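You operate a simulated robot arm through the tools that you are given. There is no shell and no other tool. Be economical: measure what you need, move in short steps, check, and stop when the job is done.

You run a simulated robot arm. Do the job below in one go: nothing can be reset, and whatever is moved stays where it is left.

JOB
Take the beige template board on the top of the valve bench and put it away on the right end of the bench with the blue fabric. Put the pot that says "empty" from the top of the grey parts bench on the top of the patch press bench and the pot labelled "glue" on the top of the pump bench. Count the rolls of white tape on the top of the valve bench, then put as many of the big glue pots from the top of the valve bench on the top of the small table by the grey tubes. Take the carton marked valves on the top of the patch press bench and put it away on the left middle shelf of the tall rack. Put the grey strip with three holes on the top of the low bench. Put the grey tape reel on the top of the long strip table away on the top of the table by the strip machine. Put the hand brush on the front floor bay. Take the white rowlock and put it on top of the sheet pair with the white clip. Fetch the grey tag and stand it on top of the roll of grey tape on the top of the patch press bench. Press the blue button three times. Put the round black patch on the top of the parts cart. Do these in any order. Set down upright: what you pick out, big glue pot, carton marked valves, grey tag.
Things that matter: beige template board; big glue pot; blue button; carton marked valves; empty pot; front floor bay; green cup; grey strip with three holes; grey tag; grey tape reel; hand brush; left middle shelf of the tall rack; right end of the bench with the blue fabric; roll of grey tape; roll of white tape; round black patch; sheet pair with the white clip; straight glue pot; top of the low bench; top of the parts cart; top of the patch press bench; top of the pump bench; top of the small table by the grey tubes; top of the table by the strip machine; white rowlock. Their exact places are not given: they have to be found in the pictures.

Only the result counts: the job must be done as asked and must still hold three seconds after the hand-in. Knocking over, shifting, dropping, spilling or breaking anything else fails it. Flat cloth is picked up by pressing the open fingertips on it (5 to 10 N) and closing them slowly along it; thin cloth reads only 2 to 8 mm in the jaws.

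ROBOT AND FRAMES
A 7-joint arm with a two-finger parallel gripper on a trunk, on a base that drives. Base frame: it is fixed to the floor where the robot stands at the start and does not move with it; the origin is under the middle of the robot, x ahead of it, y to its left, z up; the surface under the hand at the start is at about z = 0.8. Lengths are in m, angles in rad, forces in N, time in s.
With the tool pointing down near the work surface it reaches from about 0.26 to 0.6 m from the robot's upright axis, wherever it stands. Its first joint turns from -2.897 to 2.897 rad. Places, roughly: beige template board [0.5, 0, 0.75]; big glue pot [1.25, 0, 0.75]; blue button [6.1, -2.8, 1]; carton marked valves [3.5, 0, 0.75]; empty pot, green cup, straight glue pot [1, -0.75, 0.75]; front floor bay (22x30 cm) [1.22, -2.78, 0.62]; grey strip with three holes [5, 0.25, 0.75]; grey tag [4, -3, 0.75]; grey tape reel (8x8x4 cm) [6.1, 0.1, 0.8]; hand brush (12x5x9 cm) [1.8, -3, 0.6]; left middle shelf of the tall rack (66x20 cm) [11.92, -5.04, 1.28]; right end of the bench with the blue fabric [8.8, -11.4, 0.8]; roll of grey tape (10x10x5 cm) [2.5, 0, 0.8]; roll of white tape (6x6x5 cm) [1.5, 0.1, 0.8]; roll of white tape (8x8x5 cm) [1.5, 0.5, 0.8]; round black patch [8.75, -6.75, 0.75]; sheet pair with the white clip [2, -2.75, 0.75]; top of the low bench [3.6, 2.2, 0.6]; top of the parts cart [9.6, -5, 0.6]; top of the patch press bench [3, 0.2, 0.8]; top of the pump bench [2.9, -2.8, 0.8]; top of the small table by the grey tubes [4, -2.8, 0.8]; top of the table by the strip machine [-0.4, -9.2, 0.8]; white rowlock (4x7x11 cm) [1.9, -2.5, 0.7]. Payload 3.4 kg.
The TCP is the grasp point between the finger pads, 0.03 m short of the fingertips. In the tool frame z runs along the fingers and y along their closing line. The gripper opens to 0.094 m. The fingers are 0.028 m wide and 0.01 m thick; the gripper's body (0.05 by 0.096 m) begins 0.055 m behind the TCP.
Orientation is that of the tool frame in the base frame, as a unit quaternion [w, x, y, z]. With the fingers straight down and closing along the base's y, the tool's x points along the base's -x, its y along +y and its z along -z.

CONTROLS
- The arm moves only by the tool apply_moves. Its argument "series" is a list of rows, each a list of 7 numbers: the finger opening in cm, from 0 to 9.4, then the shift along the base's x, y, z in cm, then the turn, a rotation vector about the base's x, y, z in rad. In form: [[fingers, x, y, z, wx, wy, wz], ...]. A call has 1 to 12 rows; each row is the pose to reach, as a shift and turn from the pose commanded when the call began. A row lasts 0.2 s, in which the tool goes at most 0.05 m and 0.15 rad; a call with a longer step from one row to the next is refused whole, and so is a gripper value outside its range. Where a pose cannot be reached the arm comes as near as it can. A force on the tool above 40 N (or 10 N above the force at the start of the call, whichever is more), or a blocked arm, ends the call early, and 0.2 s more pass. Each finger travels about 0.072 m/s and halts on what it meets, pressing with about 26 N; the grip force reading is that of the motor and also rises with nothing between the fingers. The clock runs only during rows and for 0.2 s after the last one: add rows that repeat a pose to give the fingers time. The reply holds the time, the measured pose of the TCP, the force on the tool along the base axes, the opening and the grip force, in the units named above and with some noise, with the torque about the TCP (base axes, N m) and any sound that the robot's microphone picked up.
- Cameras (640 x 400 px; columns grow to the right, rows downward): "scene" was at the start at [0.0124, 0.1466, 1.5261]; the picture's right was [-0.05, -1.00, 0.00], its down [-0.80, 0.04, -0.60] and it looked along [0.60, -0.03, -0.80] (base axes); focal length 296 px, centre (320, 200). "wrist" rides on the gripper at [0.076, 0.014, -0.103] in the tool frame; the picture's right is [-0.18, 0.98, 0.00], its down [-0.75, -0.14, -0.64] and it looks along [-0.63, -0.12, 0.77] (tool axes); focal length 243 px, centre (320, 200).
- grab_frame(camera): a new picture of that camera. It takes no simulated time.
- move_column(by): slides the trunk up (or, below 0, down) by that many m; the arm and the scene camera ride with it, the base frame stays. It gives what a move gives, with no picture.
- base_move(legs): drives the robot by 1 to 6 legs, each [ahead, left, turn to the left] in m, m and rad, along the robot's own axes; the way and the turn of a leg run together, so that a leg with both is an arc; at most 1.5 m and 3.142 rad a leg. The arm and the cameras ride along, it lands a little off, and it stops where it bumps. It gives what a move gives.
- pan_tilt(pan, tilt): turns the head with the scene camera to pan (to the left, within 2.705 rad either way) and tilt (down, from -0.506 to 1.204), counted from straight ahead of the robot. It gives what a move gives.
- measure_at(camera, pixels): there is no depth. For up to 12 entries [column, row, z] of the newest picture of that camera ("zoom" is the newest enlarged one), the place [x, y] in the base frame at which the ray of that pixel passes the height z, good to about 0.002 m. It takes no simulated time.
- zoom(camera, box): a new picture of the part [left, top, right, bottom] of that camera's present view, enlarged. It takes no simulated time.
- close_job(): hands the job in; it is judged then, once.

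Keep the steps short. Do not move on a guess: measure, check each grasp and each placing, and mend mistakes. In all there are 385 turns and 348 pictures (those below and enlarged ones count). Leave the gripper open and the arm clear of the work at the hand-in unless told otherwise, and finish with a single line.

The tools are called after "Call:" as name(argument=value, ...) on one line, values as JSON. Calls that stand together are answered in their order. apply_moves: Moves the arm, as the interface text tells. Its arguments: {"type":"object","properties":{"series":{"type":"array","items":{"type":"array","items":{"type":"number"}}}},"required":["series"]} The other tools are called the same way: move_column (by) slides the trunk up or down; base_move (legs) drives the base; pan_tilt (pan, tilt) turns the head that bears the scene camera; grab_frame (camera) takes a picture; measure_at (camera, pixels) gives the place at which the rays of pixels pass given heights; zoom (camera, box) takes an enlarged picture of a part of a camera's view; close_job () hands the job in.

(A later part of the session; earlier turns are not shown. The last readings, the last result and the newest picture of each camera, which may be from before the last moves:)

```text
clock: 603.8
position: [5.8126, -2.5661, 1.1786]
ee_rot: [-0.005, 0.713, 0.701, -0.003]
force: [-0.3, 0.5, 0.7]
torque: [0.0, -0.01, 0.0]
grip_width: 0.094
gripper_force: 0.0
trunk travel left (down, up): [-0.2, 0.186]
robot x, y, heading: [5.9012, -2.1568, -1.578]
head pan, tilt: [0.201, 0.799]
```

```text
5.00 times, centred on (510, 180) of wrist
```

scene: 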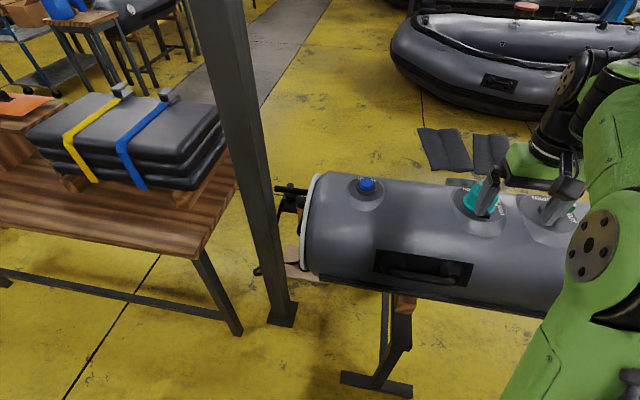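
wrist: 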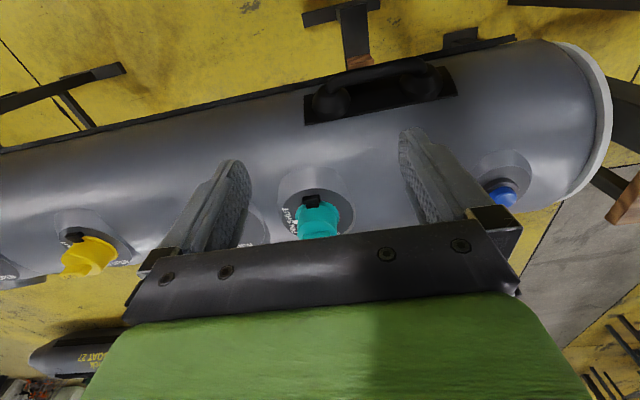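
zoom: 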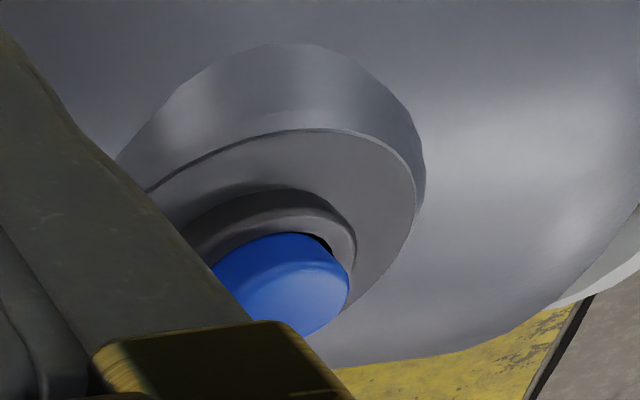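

Call:
base_move(legs=[[0.06, 0.13, 0.01]])

Call:
apply_moves(series=[[6, 3, -2, 0, 0, 0, 0], [3, 6, -5, -1, 0, 0, 0], [1, 8, -8, -2, 0, 0, 0], [0, 10, -11, -3, 0, 0, 0], [0, 11, -14, -4, 0, 0, 0], [0, 11.5, -16, -5, 0, 0, 0]])

Call:
grab_frame(camera="wrist")

Call:
grab_frame(camera="scene")

```text
clock: 605.2
position: [5.948, -2.6285, 1.1803]
ee_rot: [-0.005, 0.71, 0.704, -0.004]
force: [-0.4, -0.5, -0.2]
torque: [0.0, -0.01, 0.01]
grip_width: 0.0939
gripper_force: 0.0
trunk travel left (down, up): [-0.2, 0.186]
robot x, y, heading: [6.0343, -2.2126, -1.567]
head pan, tilt: [0.201, 0.799]
```

```text
clock: 606.6
position: [6.0615, -2.7657, 1.1195]
ee_rot: [-0.004, 0.71, 0.704, -0.002]
force: [-0.4, -1.2, 0.2]
torque: [0.0, 0.03, 0.03]
grip_width: 0.0
gripper_force: 26.0
out of reach, approached as far as the arm can: row 5, 6
trunk travel left (down, up): [-0.2, 0.186]
robot x, y, heading: [6.0316, -2.2127, -1.566]
head pan, tilt: [0.201, 0.799]
```

```text
219 pictures are left
```

wrist: 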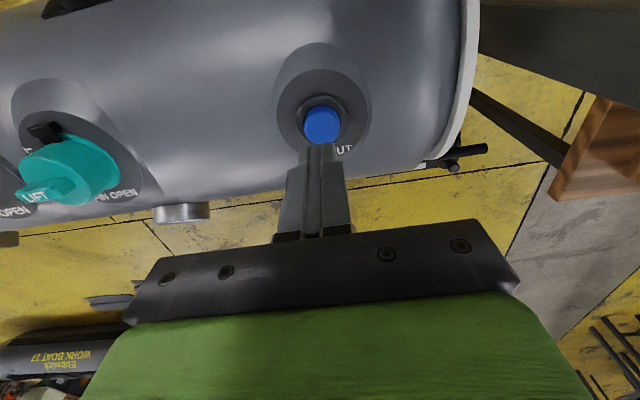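

```text
218 pictures are left
```

scene: 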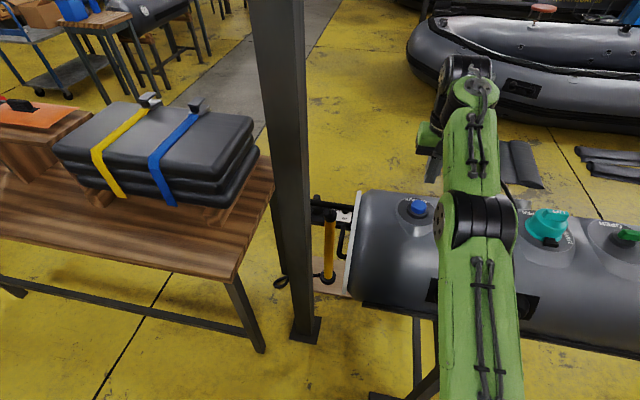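

Call:
measure_at(camera="wrist", pixels=[[322, 126, 0.98], [322, 126, 0.99], [322, 126, 1.0], [322, 126, 1.02]])

Call:
measure_at(camera="scene", pixels=[[418, 206, 0.98], [418, 206, 0.99], [418, 206, 1.0], [418, 206, 1.02]])

Call:
move_column(by=0.15)

```text
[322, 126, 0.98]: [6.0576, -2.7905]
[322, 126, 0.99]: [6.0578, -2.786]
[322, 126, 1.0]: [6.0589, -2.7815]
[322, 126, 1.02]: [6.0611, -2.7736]
```

```text
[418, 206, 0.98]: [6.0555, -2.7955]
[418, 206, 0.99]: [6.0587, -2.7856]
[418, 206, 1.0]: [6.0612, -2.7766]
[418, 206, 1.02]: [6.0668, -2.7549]
```

```text
clock: 608.3
position: [6.0601, -2.7642, 1.2698]
ee_rot: [-0.004, 0.709, 0.705, -0.003]
force: [-0.3, 1.0, -0.3]
torque: [-0.01, 0.04, 0.02]
grip_width: 0.0
gripper_force: 25.5
trunk travel left (down, up): [-0.35, 0.036]
robot x, y, heading: [6.0338, -2.2181, -1.566]
head pan, tilt: [0.201, 0.799]
```

Button top at (6.058,-2.787,0.99). Position closed fingertips just above it.

Call:
apply_moves(series=[[0, 0, -1, -4, 0, 0, 0], [0, 0, -2, -8, 0, 0, 0], [0, 0, -2.3, -12, 0, 0, 0], [0, 0, -2.3, -16, 0, 0, 0], [0, 0, -2.3, -20, 0, 0, 0], [0, 0, -2.3, -22.5, 0, 0, 0]])

Call:
grab_frame(camera="wrist")

Call:
zoom(camera="scene", box=[360, 120, 520, 260])

```text
clock: 609.7
position: [6.062, -2.7901, 1.0447]
ee_rot: [-0.005, 0.71, 0.705, -0.003]
force: [-0.5, -0.5, 0.1]
torque: [-0.02, 0.02, -0.02]
grip_width: 0.0
gripper_force: 26.2
trunk travel left (down, up): [-0.35, 0.036]
robot x, y, heading: [6.0313, -2.2133, -1.565]
head pan, tilt: [0.201, 0.799]
```

```text
217 pictures are left
```

wrist: 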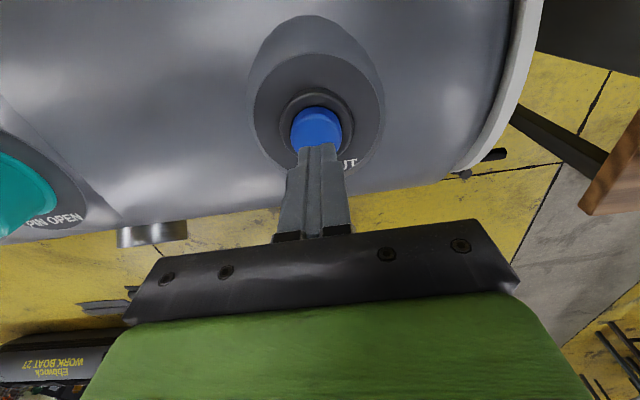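

```text
2.86 times, centred on (440, 190) of scene
```

zoom: 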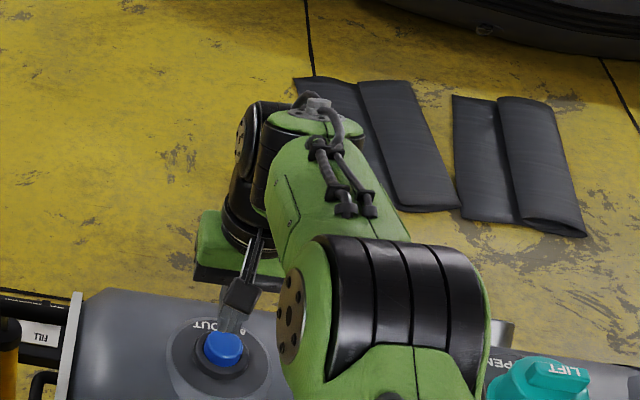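

Call:
measure_at(camera="wrist", pixels=[[317, 128, 0.98], [317, 128, 0.99], [317, 128, 1.0]])

Call:
measure_at(camera="zoom", pixels=[[222, 345, 0.98], [222, 345, 0.99], [222, 345, 1.0]])

```text
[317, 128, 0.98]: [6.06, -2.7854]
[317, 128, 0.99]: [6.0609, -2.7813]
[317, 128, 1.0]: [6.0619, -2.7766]
```

```text
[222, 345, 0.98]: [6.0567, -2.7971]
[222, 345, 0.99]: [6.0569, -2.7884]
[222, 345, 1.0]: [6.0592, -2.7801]
```

Call:
apply_moves(series=[[0, -0.2, 0.5, -1, 0, 0, 0], [0, -0.2, 0.5, -1.8, 0, 0, 0], [0, -0.2, 0.5, -2.2, 0, 0, 0], [0, -0.2, 0.5, -2.5, 0, 0, 0]])

```text
clock: 610.7
position: [6.0578, -2.7833, 1.0206]
ee_rot: [-0.004, 0.71, 0.704, -0.004]
force: [-0.7, 0.0, 1.4]
torque: [0.02, -0.02, -0.02]
grip_width: 0.0
gripper_force: 26.6
trunk travel left (down, up): [-0.35, 0.036]
robot x, y, heading: [6.0285, -2.2131, -1.568]
head pan, tilt: [0.201, 0.799]
```

Call:
apply_moves(series=[[0, 0, 0, -0.2, 0, 0, 0], [0, 0, 0, -0.4, 0, 0, 0], [0, 0, 0, -0.6, 0, 0, 0], [0, 0, 0, -0.7, 0, 0, 0]])

```text
clock: 611.7
position: [6.0591, -2.7827, 1.014]
ee_rot: [-0.004, 0.71, 0.704, -0.004]
force: [-0.3, -1.6, 7.5]
torque: [-0.1, 0.02, -0.02]
grip_width: 0.0
gripper_force: 26.2
trunk travel left (down, up): [-0.35, 0.036]
robot x, y, heading: [6.0336, -2.2193, -1.569]
head pan, tilt: [0.201, 0.799]
heard: click
```

One click heard. Release.

Call:
apply_moves(series=[[0, 0, 0, 0.5, 0, 0, 0], [0, 0, 0, 1.5, 0, 0, 0], [0, 0, 0, 2, 0, 0, 0], [0, 0, 0, 2, 0, 0, 0]])

Call:
apply_moves(series=[[0, 0, 0, -0.8, 0, 0, 0], [0, 0, 0, -1.6, 0, 0, 0], [0, 0, 0, -2.1, 0, 0, 0], [0, 0, 0, -2.1, 0, 0, 0]])

Call:
apply_moves(series=[[0, 0, 0, 0.5, 0, 0, 0], [0, 0, 0, 1.5, 0, 0, 0], [0, 0, 0, 2, 0, 0, 0], [0, 0, 0, 2, 0, 0, 0]])

```text
clock: 612.7
position: [6.0587, -2.7826, 1.0326]
ee_rot: [-0.004, 0.71, 0.704, -0.003]
force: [0.2, -0.2, 0.0]
torque: [-0.03, 0.01, 0.0]
grip_width: 0.0
gripper_force: 26.0
trunk travel left (down, up): [-0.35, 0.036]
robot x, y, heading: [6.0349, -2.217, -1.57]
head pan, tilt: [0.201, 0.799]
```

```text
clock: 613.7
position: [6.0594, -2.7826, 1.0148]
ee_rot: [-0.003, 0.71, 0.705, -0.004]
force: [1.7, -3.1, 15.5]
torque: [-0.17, -0.02, -0.07]
grip_width: 0.0
gripper_force: 25.6
trunk travel left (down, up): [-0.35, 0.036]
robot x, y, heading: [6.0315, -2.2133, -1.567]
head pan, tilt: [0.201, 0.799]
heard: click
```

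```text
clock: 614.7
position: [6.0586, -2.7814, 1.0311]
ee_rot: [-0.004, 0.709, 0.705, -0.003]
force: [-0.3, 0.7, 0.8]
torque: [-0.04, -0.03, 0.0]
grip_width: 0.0
gripper_force: 26.0
trunk travel left (down, up): [-0.35, 0.036]
robot x, y, heading: [6.0299, -2.2165, -1.564]
head pan, tilt: [0.201, 0.799]
```

Second click, released. Third press and clear away.

Call:
apply_moves(series=[[0, 0, 0, -0.8, 0, 0, 0], [0, 0, 0, -1.6, 0, 0, 0], [0, 0, 0, -2.0, 0, 0, 0], [0, 0, 0, -2.0, 0, 0, 0]])

Call:
apply_moves(series=[[0, 0, 0, 1, 0, 0, 0], [0, 0, 0, 4, 0, 0, 0], [0, 0, 1, 8, 0, 0, 0], [0, 0, 4, 11, 0, 0, 0], [0, 0, 8, 11, 0, 0, 0], [3, 0, 12, 11, 0, 0, 0], [6, 0, 14, 11, 0, 0, 0]])

```text
clock: 615.7
position: [6.0585, -2.7832, 1.014]
ee_rot: [-0.003, 0.709, 0.705, -0.005]
force: [-0.5, -4.4, 14.2]
torque: [-0.23, 0.02, -0.02]
grip_width: 0.0
gripper_force: 25.8
trunk travel left (down, up): [-0.35, 0.036]
robot x, y, heading: [6.0286, -2.2183, -1.568]
head pan, tilt: [0.201, 0.799]
heard: click
```

```text
clock: 617.3
position: [6.0594, -2.6416, 1.1221]
ee_rot: [-0.004, 0.709, 0.705, -0.003]
force: [0.0, -0.2, 0.9]
torque: [0.0, 0.05, -0.02]
grip_width: 0.06
gripper_force: 0.0
trunk travel left (down, up): [-0.35, 0.036]
robot x, y, heading: [6.03, -2.2147, -1.569]
head pan, tilt: [0.201, 0.799]
```

Three clicks. Now lower the trunk, back off and turn to look at the north row.

Call:
move_column(by=-0.15)

Call:
base_move(legs=[[-0.6, 0, 0], [0, 0, 1.57], [0, 0, 1.57]])

Call:
pan_tilt(pan=0.2, tilt=0.5)

Call:
grab_frame(camera="scene")

```text
clock: 619.1
position: [6.0593, -2.6409, 0.9719]
ee_rot: [-0.004, 0.71, 0.705, -0.003]
force: [0.4, -0.1, 0.4]
torque: [-0.01, 0.0, -0.01]
grip_width: 0.0598
gripper_force: 0.0
trunk travel left (down, up): [-0.2, 0.186]
robot x, y, heading: [6.0328, -2.2163, -1.572]
head pan, tilt: [0.201, 0.799]
```

```text
clock: 630.0
position: [6.0112, -1.2081, 0.9722]
ee_rot: [0.003, -0.7, 0.714, -0.004]
force: [-0.4, 0.4, 0.0]
torque: [0.0, 0.02, -0.01]
grip_width: 0.0599
gripper_force: 0.0
trunk travel left (down, up): [-0.2, 0.186]
robot x, y, heading: [6.0329, -1.6316, 1.557]
head pan, tilt: [0.201, 0.799]
```

```text
clock: 630.8
position: [6.0117, -1.2074, 0.9723]
ee_rot: [0.004, -0.7, 0.715, -0.005]
force: [0.4, -0.2, 0.5]
torque: [-0.01, 0.03, -0.02]
grip_width: 0.0602
gripper_force: 0.0
trunk travel left (down, up): [-0.2, 0.186]
robot x, y, heading: [6.0304, -1.6337, 1.554]
head pan, tilt: [0.201, 0.499]
```

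```text
215 pictures are left
```

scene: 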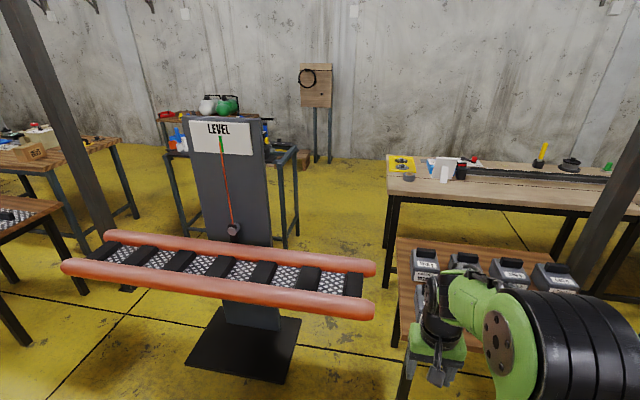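

Call:
zoom(camera="scene", box=[370, 130, 640, 230])

Call:
zoom(camera="scene", box=[0, 80, 310, 220])

Call:
measure_at(camera="scene", pixels=[[388, 194, 0.8], [387, 157, 0.8], [387, 285, 0], [397, 237, 0.75], [190, 250, 0], [284, 247, 0], [408, 176, 0.8], [270, 380, 0], [220, 310, 0], [300, 318, 0], [404, 375, 0], [160, 158, 0.8]])

```text
2.37 times, centred on (505, 180) of scene
```

zoom: 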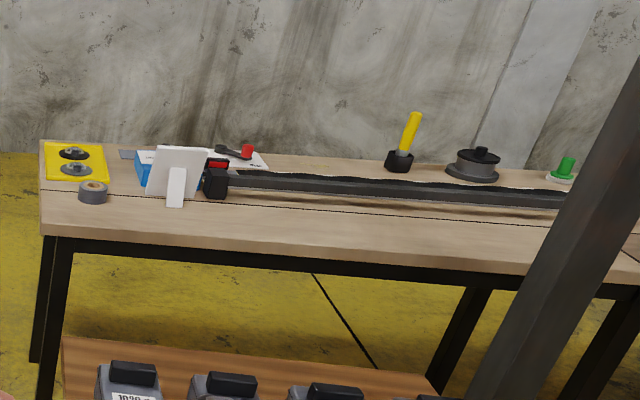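

```text
2.06 times, centred on (155, 150) of scene
```

zoom: 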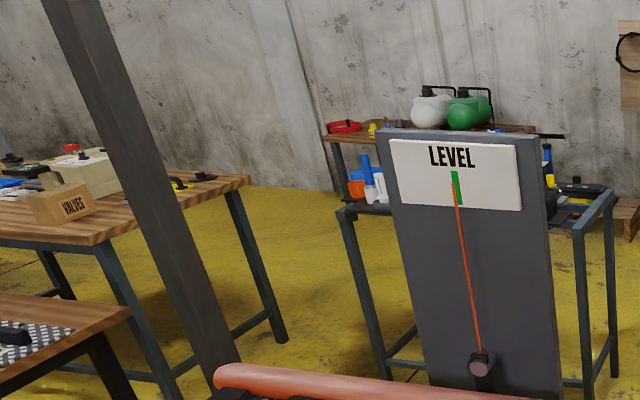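

```text
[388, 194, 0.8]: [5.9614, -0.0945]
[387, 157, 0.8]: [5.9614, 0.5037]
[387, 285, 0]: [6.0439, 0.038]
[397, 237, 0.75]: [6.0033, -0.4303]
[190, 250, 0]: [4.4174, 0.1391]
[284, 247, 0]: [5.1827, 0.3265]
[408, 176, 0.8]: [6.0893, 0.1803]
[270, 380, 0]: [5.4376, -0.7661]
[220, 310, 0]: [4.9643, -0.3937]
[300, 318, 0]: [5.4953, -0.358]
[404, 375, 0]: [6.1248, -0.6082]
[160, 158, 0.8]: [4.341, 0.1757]
```

Reel is on the west end of the long strip table; that's reached from the north aisle later. First the straight glue pot on the grey bench. Drive west down the aisle.

Call:
base_move(legs=[[0, 0, 1.587], [1.4, 0, 0], [1.4, 0, 0], [1.4, 0, 0], [0.75, 0, 0], [0, 0, -1.57]])

Call:
pan_tilt(pan=0.0, tilt=0.8)

Call:
grab_frame(camera="scene")

```text
clock: 662.2
position: [1.0579, -1.4073, 0.9729]
ee_rot: [-0.004, 0.726, -0.688, 0.004]
force: [-0.6, 0.4, -0.1]
torque: [0.04, -0.01, 0.02]
grip_width: 0.0599
gripper_force: 0.1
trunk travel left (down, up): [-0.2, 0.186]
robot x, y, heading: [1.1078, -1.8292, 1.637]
head pan, tilt: [0.201, 0.499]
```

```text
clock: 663.0
position: [1.0598, -1.4073, 0.9722]
ee_rot: [-0.003, 0.727, -0.687, 0.005]
force: [-1.0, -0.1, 0.3]
torque: [-0.04, -0.01, 0.03]
grip_width: 0.0599
gripper_force: 0.1
trunk travel left (down, up): [-0.2, 0.186]
robot x, y, heading: [1.1146, -1.8302, 1.635]
head pan, tilt: [0.0, 0.799]
```

```text
212 pictures are left
```

scene: 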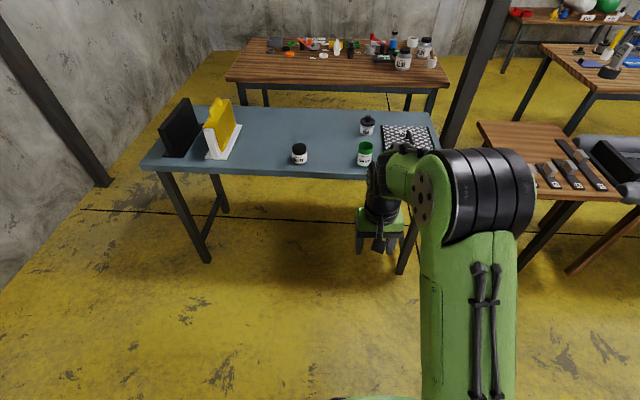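

Call:
zoom(camera="scene", box=[260, 90, 460, 200])

Call:
measure_at(camera="scene", pixels=[[299, 162, 0.8], [364, 165, 0.8], [366, 133, 0.8], [141, 168, 0.8], [415, 178, 0.8], [432, 112, 0.8], [160, 107, 0.8]])

```text
3.20 times, centred on (360, 145) of scene
```

zoom: 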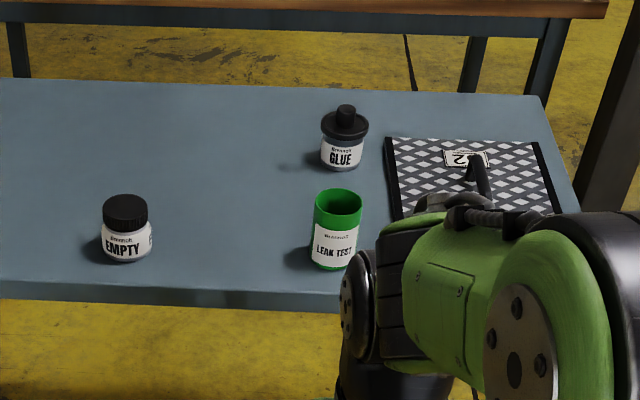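

```text
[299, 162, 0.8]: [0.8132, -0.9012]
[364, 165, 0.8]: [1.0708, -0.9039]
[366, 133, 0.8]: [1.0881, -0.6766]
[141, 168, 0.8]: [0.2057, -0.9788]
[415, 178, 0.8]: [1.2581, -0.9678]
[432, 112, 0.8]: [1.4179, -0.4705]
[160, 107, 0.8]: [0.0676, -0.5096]
```

EMPTY pot, glue pot with brush cap, and a leak-test cup to avoid. Raise the arm and approach.

Call:
apply_moves(series=[[9.4, 0, 0, 4, 0, 0, 0], [9.4, 0, 0, 8, 0, 0, 0], [9.4, 0, 0, 12, 0, 0, 0], [9.4, 0, 0, 14, 0, 0, 0]])

Call:
base_move(legs=[[0, 0, -0.064], [0.3, 0.13, 0], [0.29, 0, 0]])

Call:
pan_tilt(pan=-0.05, tilt=0.95)

Call:
grab_frame(camera="scene")

Call:
grab_frame(camera="wrist")

```text
clock: 664.0
position: [1.0576, -1.4085, 1.1134]
ee_rot: [-0.003, 0.727, -0.687, 0.004]
force: [-0.3, 0.2, 0.9]
torque: [-0.02, -0.01, 0.0]
grip_width: 0.0937
gripper_force: 0.0
trunk travel left (down, up): [-0.2, 0.186]
robot x, y, heading: [1.1099, -1.8292, 1.64]
head pan, tilt: [0.0, 0.799]
```

```text
clock: 668.2
position: [0.9564, -0.8076, 1.1142]
ee_rot: [0.004, -0.702, 0.712, -0.004]
force: [-0.3, -0.7, -0.4]
torque: [0.04, 0.03, -0.03]
grip_width: 0.0941
gripper_force: 0.1
trunk travel left (down, up): [-0.2, 0.186]
robot x, y, heading: [0.9821, -1.2332, 1.569]
head pan, tilt: [0.0, 0.799]
```

```text
clock: 668.9
position: [0.9569, -0.809, 1.1134]
ee_rot: [0.002, -0.703, 0.711, -0.005]
force: [0.6, -0.4, 0.0]
torque: [0.01, 0.04, 0.02]
grip_width: 0.094
gripper_force: 0.0
trunk travel left (down, up): [-0.2, 0.186]
robot x, y, heading: [0.9833, -1.2293, 1.569]
head pan, tilt: [-0.051, 0.949]
```

```text
210 pictures are left
```

scene: 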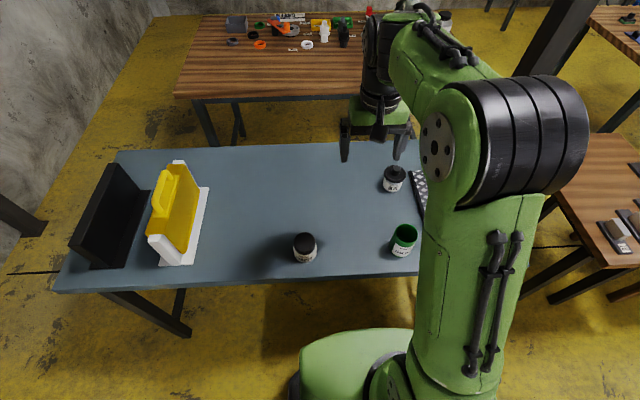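

```text
209 pictures are left
```

wrist: 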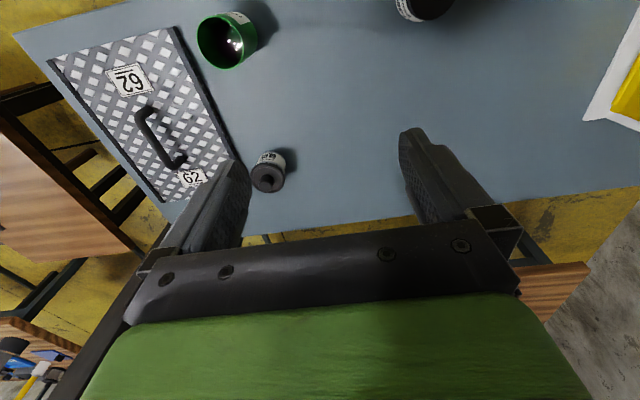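

Call:
zoom(camera="scene", box=[350, 140, 450, 210])

Call:
zoom(camera="wrist", box=[230, 130, 320, 210])

```text
5.71 times, centred on (400, 175) of scene
```

zoom: 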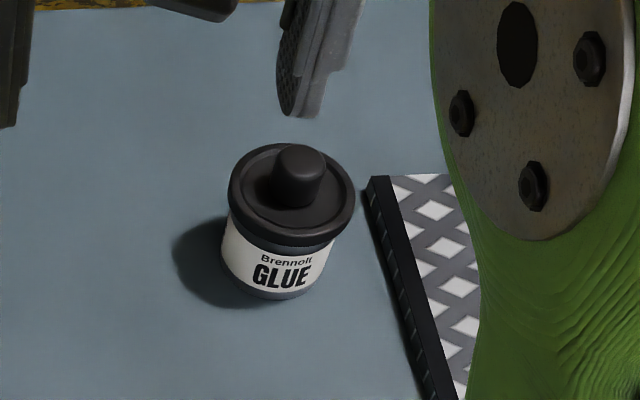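

```text
5.00 times, centred on (275, 170) of wrist
```

zoom: 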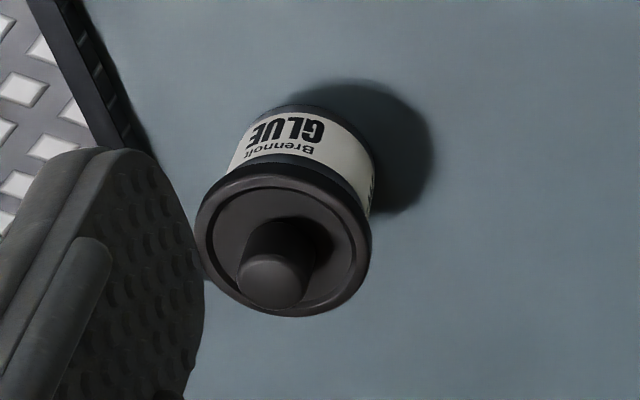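

Call:
measure_at(camera="scene", pixels=[[395.1, 173.2, 0.84], [395.1, 173.2, 0.86], [395.1, 173.2, 0.88], [383.9, 173.2, 0.86], [406.3, 173.2, 0.86], [393, 193, 0.8]])

Call:
measure_at(camera="wrist", pixels=[[267.6, 179, 0.84], [267.6, 179, 0.86], [267.6, 179, 0.88], [250, 179, 0.86], [285, 179, 0.86], [266, 186, 0.88]])

```text
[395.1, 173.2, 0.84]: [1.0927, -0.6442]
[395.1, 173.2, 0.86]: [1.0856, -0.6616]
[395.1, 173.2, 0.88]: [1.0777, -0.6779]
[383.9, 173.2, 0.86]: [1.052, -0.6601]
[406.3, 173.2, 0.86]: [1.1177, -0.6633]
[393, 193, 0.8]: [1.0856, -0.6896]
```

```text
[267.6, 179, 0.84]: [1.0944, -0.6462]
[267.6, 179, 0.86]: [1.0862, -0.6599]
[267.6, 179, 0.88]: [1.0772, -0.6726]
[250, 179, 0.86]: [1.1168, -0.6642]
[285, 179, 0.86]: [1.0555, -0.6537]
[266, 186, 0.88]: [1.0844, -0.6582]
```

Call:
measure_at(camera="zoom", pixels=[[150, 148, 0.81], [110, 20, 0.81]])

Call:
measure_at(camera="scene", pixels=[[408.8, 171.5, 0.81], [413, 188, 0.81], [418, 205, 0.81], [411, 171, 0.82], [404, 246, 0.8], [392, 246, 0.8], [393, 230, 0.9], [417, 230, 0.9]])

```text
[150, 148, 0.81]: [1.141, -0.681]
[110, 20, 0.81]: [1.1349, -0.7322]
```

```text
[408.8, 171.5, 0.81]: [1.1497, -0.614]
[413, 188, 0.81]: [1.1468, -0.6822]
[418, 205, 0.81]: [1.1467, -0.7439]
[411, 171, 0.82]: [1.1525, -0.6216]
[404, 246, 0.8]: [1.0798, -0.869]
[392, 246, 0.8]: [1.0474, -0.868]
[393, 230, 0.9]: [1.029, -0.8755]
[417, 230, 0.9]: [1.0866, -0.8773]
```

Call:
apply_moves(series=[[7.6, 3, 4, 0, 0, 0, 0], [7.6, 6, 8, 0, 0, 0, 0], [7.6, 9, 11, 0, 0, 0, 0], [7.6, 13, 14, 0, 0, 0, 0], [7.6, 13, 14.8, -4, 0, 0, 0], [7.6, 13, 14.8, -8, 0, 0, 0], [7.6, 13, 14.8, -12, 0, 0, 0], [7.6, 13, 14.8, -16, 0, 0, 0], [7.6, 13, 14.8, -19, 0, 0, 0]])

Call:
grab_frame(camera="wrist")

Call:
zoom(camera="scene", box=[320, 80, 480, 220])

```text
clock: 670.9
position: [1.0883, -0.6577, 0.9226]
ee_rot: [0.003, -0.703, 0.711, -0.005]
force: [0.5, 0.0, 0.6]
torque: [0.01, -0.01, 0.02]
grip_width: 0.0759
gripper_force: 0.1
out of reach, approached as far as the arm can: row 4, 5
trunk travel left (down, up): [-0.2, 0.186]
robot x, y, heading: [0.985, -1.2325, 1.569]
head pan, tilt: [-0.051, 0.949]
```

```text
206 pictures are left
```

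wrist: 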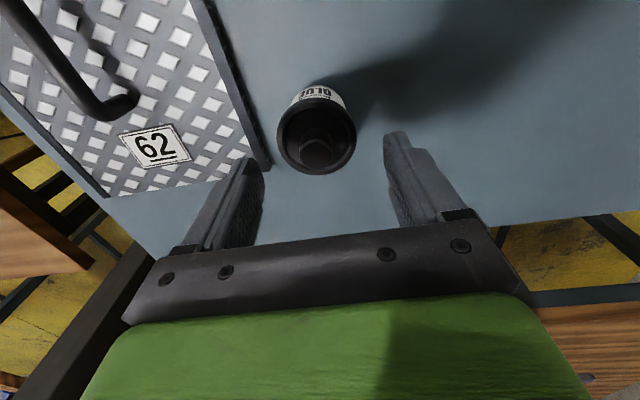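

```text
2.86 times, centred on (400, 150) of scene
```

zoom: 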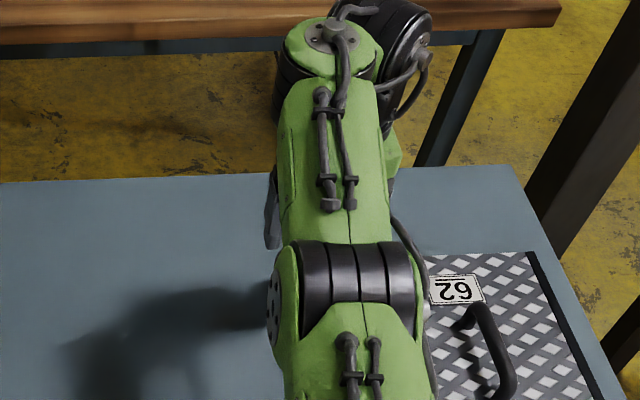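

Call:
measure_at(camera="wrist", pixels=[[316, 130, 0.86], [277, 135, 0.86], [356, 128, 0.86], [262, 160, 0.81], [240, 100, 0.81]])

```text
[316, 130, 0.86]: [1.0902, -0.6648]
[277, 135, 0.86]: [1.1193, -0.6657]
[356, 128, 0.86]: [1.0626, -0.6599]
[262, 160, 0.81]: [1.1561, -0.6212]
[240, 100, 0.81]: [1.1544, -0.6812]
```

Call:
apply_moves(series=[[7.6, 0.2, -0.5, -2.5, 0, 0, 0], [7.6, 0.2, -0.5, -5, 0, 0, 0], [7.6, 0.2, -0.5, -6.8, 0, 0, 0], [7.6, 0.2, -0.5, -6.8, 0, 0, 0]])

Call:
grab_frame(camera="wrist")

```text
clock: 671.9
position: [1.09, -0.6651, 0.8557]
ee_rot: [0.003, -0.703, 0.711, -0.004]
force: [0.6, -0.5, -0.2]
torque: [-0.01, 0.02, -0.02]
grip_width: 0.0759
gripper_force: 0.2
trunk travel left (down, up): [-0.2, 0.186]
robot x, y, heading: [0.9857, -1.2335, 1.57]
head pan, tilt: [-0.051, 0.949]
```

```text
204 pictures are left
```

wrist: 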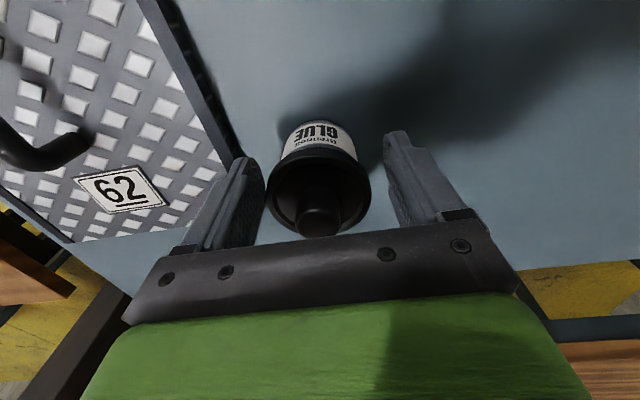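

Lid lies between the fingers. Close and lift.

Call:
apply_moves(series=[[7, 0, 0, 0, 0, 0, 0], [6, 0, 0, 0, 0, 0, 0], [5.2, 0, 0, 0, 0, 0, 0], [5, 0, 0, 0, 0, 0, 0], [5, 0, 0, 0, 0, 0, 0], [5, 0, 0, 1, 0, 0, 0], [5, 0, 0, 4, 0, 0, 0], [5, 0, 0, 8, 0, 0, 0], [5, 0, 0, 12, 0, 0, 0], [5, 0, 0, 16, 0, 0, 0], [5, 0, -2, 19, 0, 0, 0], [5, 0, -5, 22, 0, 0, 0]])

Call:
grab_frame(camera="wrist")

```text
clock: 674.5
position: [1.0888, -0.7156, 1.0761]
ee_rot: [0.003, -0.703, 0.711, -0.004]
force: [0.2, 0.6, -1.0]
torque: [-0.04, 0.03, 0.0]
grip_width: 0.0642
gripper_force: 25.7
trunk travel left (down, up): [-0.2, 0.186]
robot x, y, heading: [0.9836, -1.231, 1.567]
head pan, tilt: [-0.051, 0.949]
```

```text
203 pictures are left
```

wrist: 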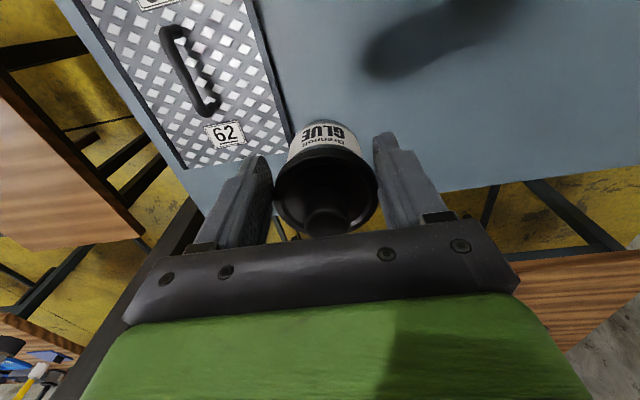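

Call:
base_move(legs=[[-0.32, 0, 0], [0, 0, -1.567], [1.4, 0, 0], [0.5, 0, 0], [0, 0, -1.57]])

Call:
pan_tilt(pan=0.1, tilt=0.8)

Call:
grab_frame(camera="scene")

```text
clock: 693.4
position: [2.7887, -2.0751, 1.0753]
ee_rot: [-0.005, 0.704, 0.71, -0.003]
force: [-1.2, 0.8, -1.7]
torque: [0.05, 0.02, -0.03]
grip_width: 0.0629
gripper_force: 26.2
trunk travel left (down, up): [-0.2, 0.186]
robot x, y, heading: [2.8883, -1.5528, -1.553]
head pan, tilt: [-0.051, 0.949]
```

```text
clock: 694.1
position: [2.7887, -2.0747, 1.0759]
ee_rot: [-0.004, 0.705, 0.709, -0.003]
force: [-0.7, 0.8, -1.1]
torque: [0.02, 0.02, 0.02]
grip_width: 0.0629
gripper_force: 26.0
trunk travel left (down, up): [-0.2, 0.186]
robot x, y, heading: [2.8846, -1.553, -1.554]
head pan, tilt: [0.099, 0.799]
```

```text
202 pictures are left
```

scene: 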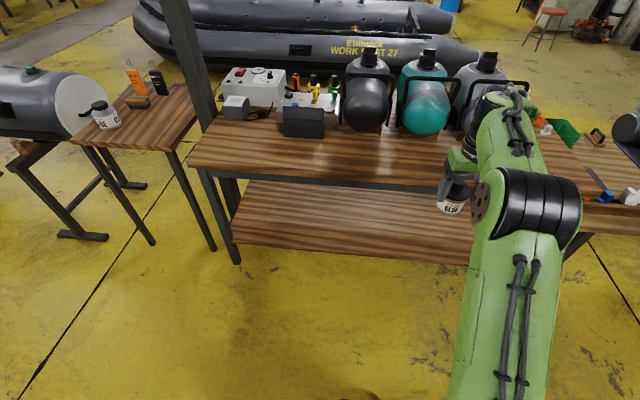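

Call:
measure_at(camera="scene", pixels=[[188, 165, 0.8], [300, 180, 0.8], [420, 185, 0.8], [304, 138, 0.8], [364, 132, 0.8], [424, 138, 0.8], [250, 118, 0.8], [208, 113, 0.8], [237, 262, 0], [75, 140, 0.8]])

```text
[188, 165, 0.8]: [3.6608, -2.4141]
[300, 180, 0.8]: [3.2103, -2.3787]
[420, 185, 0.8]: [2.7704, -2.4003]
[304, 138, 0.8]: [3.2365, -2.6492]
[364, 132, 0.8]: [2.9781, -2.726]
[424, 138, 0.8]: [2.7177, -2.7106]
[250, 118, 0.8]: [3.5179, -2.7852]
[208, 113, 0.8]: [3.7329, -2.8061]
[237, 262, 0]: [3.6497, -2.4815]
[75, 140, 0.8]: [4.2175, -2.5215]
```

Call:
base_move(legs=[[0.42, 0, -0.015]])

Call:
apply_moves(series=[[5, 3, 0, 0, 0, 0, 0], [5, 6, 0, -2, 0, 0, 0], [5, 9, 0, -4, 0, 0, 0], [5, 12, 0, -7, 0, 0, 0], [5, 15, 0, -10, 0, 0, 0], [5, 18, 0, -12, 0, 0, 0]])

Call:
grab_frame(camera="scene")

Call:
grab_frame(camera="wrist")

```text
clock: 696.6
position: [2.7907, -2.4966, 1.0748]
ee_rot: [-0.005, 0.708, 0.707, -0.003]
force: [0.8, 0.3, -2.1]
torque: [0.06, 0.0, -0.01]
grip_width: 0.063
gripper_force: 26.2
trunk travel left (down, up): [-0.2, 0.186]
robot x, y, heading: [2.8903, -1.979, -1.562]
head pan, tilt: [0.099, 0.799]
```

```text
clock: 698.0
position: [2.9716, -2.497, 0.955]
ee_rot: [-0.004, 0.708, 0.706, -0.004]
force: [0.6, -0.1, -2.2]
torque: [0.04, 0.0, 0.05]
grip_width: 0.0626
gripper_force: 26.0
trunk travel left (down, up): [-0.2, 0.186]
robot x, y, heading: [2.8923, -1.9731, -1.565]
head pan, tilt: [0.099, 0.799]
```

```text
201 pictures are left
```

scene: 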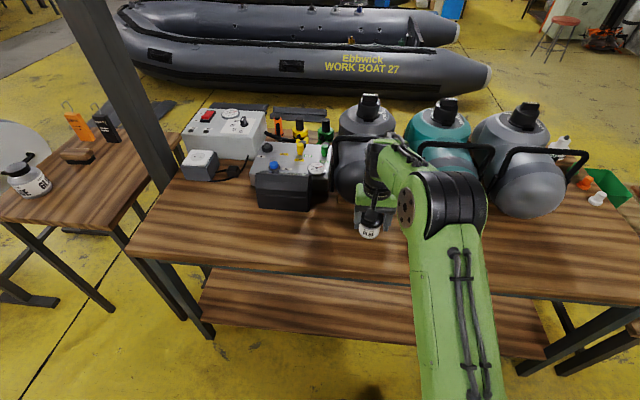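

```text
200 pictures are left
```

wrist: 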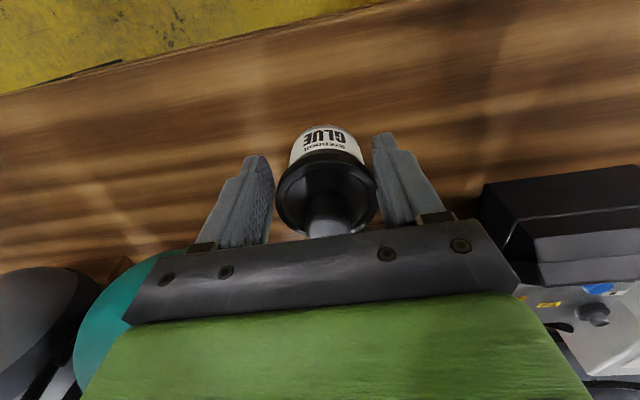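

Call:
apply_moves(series=[[5, 0, 0.5, -3, 0, 0, 0], [5, 0, 1, -6, 0, 0, 0], [5, 0, 1, -8.5, 0, 0, 0], [5, 0, 1, -9.6, 0, 0, 0], [5, 0, 1, -10.2, 0, 0, 0], [5, 0, 1, -10.4, 0, 0, 0]])

```text
clock: 699.1
position: [2.9699, -2.4878, 0.8696]
ee_rot: [0.001, 0.707, 0.707, -0.007]
force: [-0.9, 5.2, 21.6]
torque: [-0.14, -0.38, 0.11]
grip_width: 0.0614
gripper_force: 25.9
trunk travel left (down, up): [-0.2, 0.186]
robot x, y, heading: [2.8906, -1.9736, -1.564]
head pan, tilt: [0.099, 0.799]
stopped in row 5: the force on the tool passed its limit at 62 N (the readings are from after the stop); the commanded pose is now the measured one
```

Contact came 1.4 cm early. Look.

Call:
grab_frame(camera="wrist")

Call:
zoom(camera="scene", box=[290, 130, 450, 270])

```text
199 pictures are left
```

wrist: 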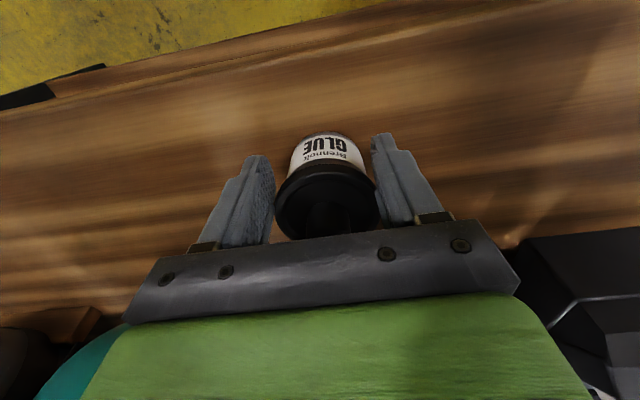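

```text
2.86 times, centred on (370, 200) of scene
```

zoom: 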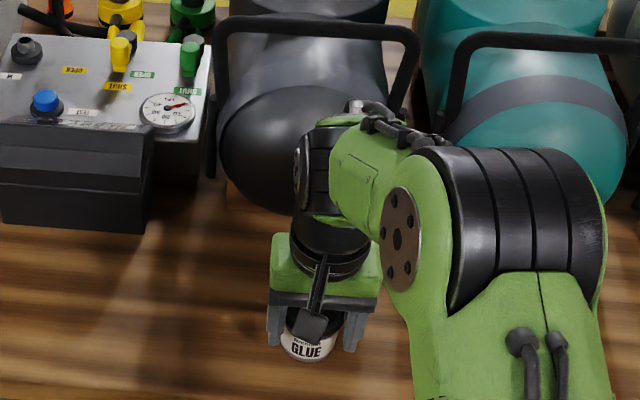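

Call:
apply_moves(series=[[5, 0, 0, 0.3, 0, 0, 0], [5, 0, 0, 0.3, 0, 0, 0]])

Call:
zoom(camera="wrist", box=[240, 100, 420, 250])

```text
clock: 699.7
position: [2.9692, -2.4886, 0.8674]
ee_rot: [0.0, 0.708, 0.706, -0.005]
force: [-0.2, 3.5, 10.3]
torque: [-0.23, -0.18, 0.05]
grip_width: 0.0612
gripper_force: 26.5
trunk travel left (down, up): [-0.2, 0.186]
robot x, y, heading: [2.8909, -1.9766, -1.562]
head pan, tilt: [0.099, 0.799]
```

```text
2.67 times, centred on (330, 175) of wrist
```

zoom: 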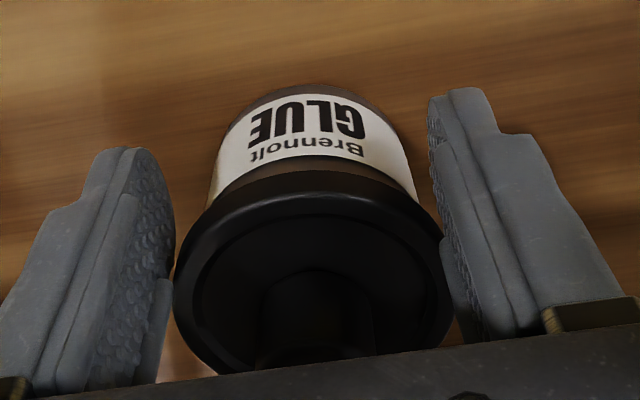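

Call:
apply_moves(series=[[5, 0, 0, 0.2, 0, 0, 0], [5.4, 0, 0, 0.2, 0, 0, 0], [6, 0, 0, 0.2, 0, 0, 0], [6.4, 0, 0, 0.2, 0, 0, 0], [6.4, 0, 0, 0.2, 0, 0, 0]])

Call:
zoom(camera="wrist", box=[240, 100, 420, 250])

Call:
zoom(camera="scene", box=[320, 190, 420, 270])

```text
clock: 700.9
position: [2.969, -2.4892, 0.8698]
ee_rot: [-0.001, 0.708, 0.706, -0.006]
force: [0.5, -0.1, 0.5]
torque: [0.03, -0.03, 0.02]
grip_width: 0.0637
gripper_force: 0.1
trunk travel left (down, up): [-0.2, 0.186]
robot x, y, heading: [2.8901, -1.978, -1.567]
head pan, tilt: [0.099, 0.799]
```

```text
2.67 times, centred on (330, 175) of wrist
```

zoom: 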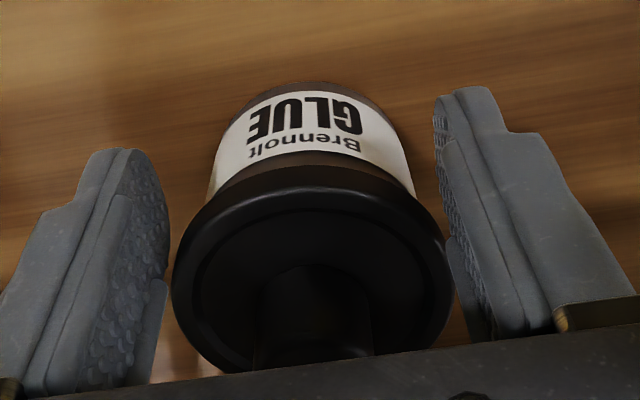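

```text
5.00 times, centred on (370, 230) of scene
```

zoom: 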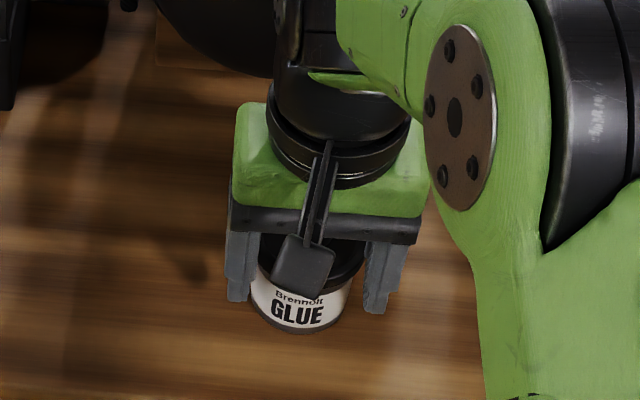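

Released; the pot stands. Open fully and rise straight.

Call:
apply_moves(series=[[7.5, 0, 0, 0, 0, 0, 0], [8.6, 0, 0, 0.3, 0, 0, 0], [8.6, 0, 0, 1.5, 0, 0, 0], [8.6, 0, 0, 4, 0, 0, 0], [8.6, 0, 0, 8, 0, 0, 0], [8.6, 0, 0, 12, 0, 0, 0], [8.6, 0, 2, 16, 0, 0, 0], [8.6, 0, 5, 19, 0, 0, 0], [8.6, 0, 8, 21, 0, 0, 0]])

Call:
grab_frame(camera="scene")

```text
clock: 702.9
position: [2.9701, -2.4055, 1.0786]
ee_rot: [-0.001, 0.707, 0.707, -0.005]
force: [0.9, -0.2, 0.0]
torque: [-0.03, 0.01, 0.0]
grip_width: 0.086
gripper_force: 0.1
trunk travel left (down, up): [-0.2, 0.186]
robot x, y, heading: [2.8904, -1.9768, -1.564]
head pan, tilt: [0.099, 0.799]
```

```text
194 pictures are left
```

scene: 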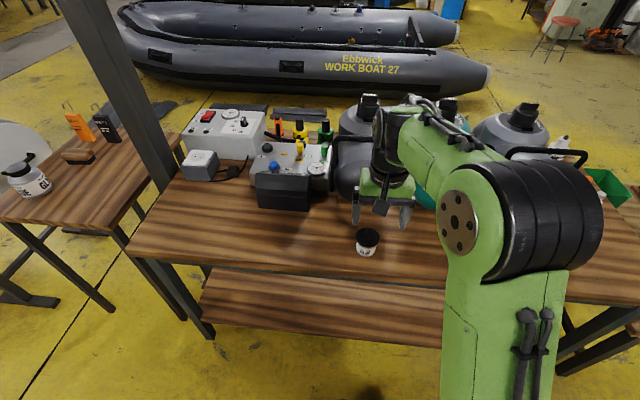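

Call:
zoom(camera="scene", box=[320, 200, 420, 270])

Call:
base_move(legs=[[-0.45, 0, 0], [0, -1.0, 0], [0, -1.05, 0]])

Call:
pan_tilt(pan=0.2, tilt=0.7)

Call:
grab_frame(camera="scene")

```text
5.71 times, centred on (370, 235) of scene
```

zoom: 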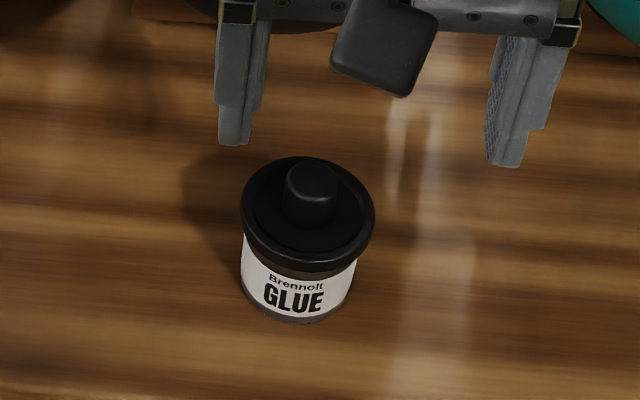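

```text
clock: 715.4
position: [0.9269, -1.9826, 1.0785]
ee_rot: [-0.001, 0.703, 0.711, -0.005]
force: [-0.4, 0.8, 0.0]
torque: [0.0, -0.04, -0.02]
grip_width: 0.086
gripper_force: 0.1
trunk travel left (down, up): [-0.2, 0.186]
robot x, y, heading: [0.8413, -1.554, -1.547]
head pan, tilt: [0.099, 0.799]
```

```text
clock: 716.1
position: [0.9265, -1.9828, 1.0778]
ee_rot: [-0.001, 0.703, 0.711, -0.006]
force: [-0.1, -0.8, -0.5]
torque: [0.01, 0.02, 0.03]
grip_width: 0.0862
gripper_force: 0.0
trunk travel left (down, up): [-0.2, 0.186]
robot x, y, heading: [0.8442, -1.5547, -1.548]
head pan, tilt: [0.201, 0.7]
```

```text
192 pictures are left
```

scene: 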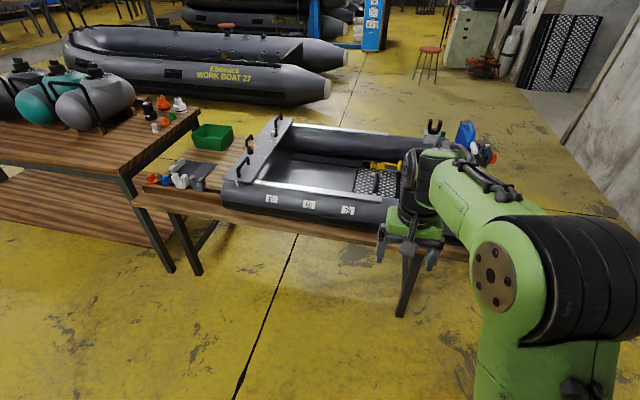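

Call:
zoom(camera="scene", box=[120, 80, 330, 230])

Call:
zoom(camera="scene", box=[230, 100, 500, 240])

Call:
measure_at(camera="scene", pixels=[[135, 200, 0.75], [280, 230, 0.75], [175, 182, 0.75], [212, 140, 0.75], [270, 160, 0.8], [383, 200, 0.9], [235, 185, 0.85], [136, 175, 0.8]])

```text
2.67 times, centred on (225, 155) of scene
```

zoom: 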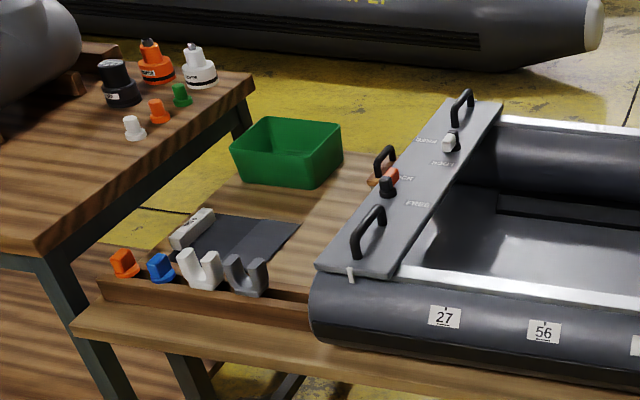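

```text
2.37 times, centred on (365, 170) of scene
```

zoom: 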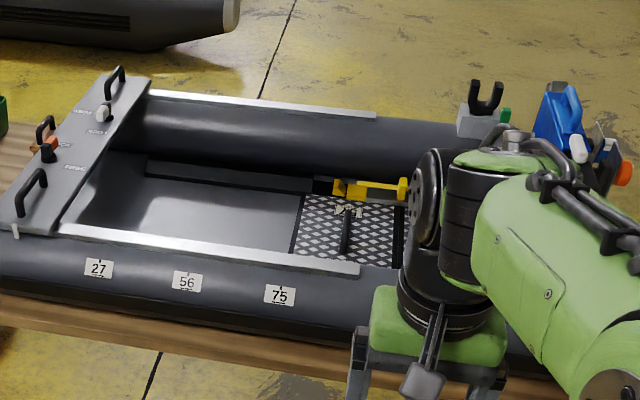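

```text
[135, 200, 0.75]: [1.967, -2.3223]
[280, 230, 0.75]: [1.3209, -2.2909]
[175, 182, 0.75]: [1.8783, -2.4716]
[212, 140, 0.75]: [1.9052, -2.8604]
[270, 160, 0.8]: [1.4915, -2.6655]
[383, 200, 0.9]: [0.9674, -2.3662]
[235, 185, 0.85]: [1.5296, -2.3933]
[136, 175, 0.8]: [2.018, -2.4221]
```

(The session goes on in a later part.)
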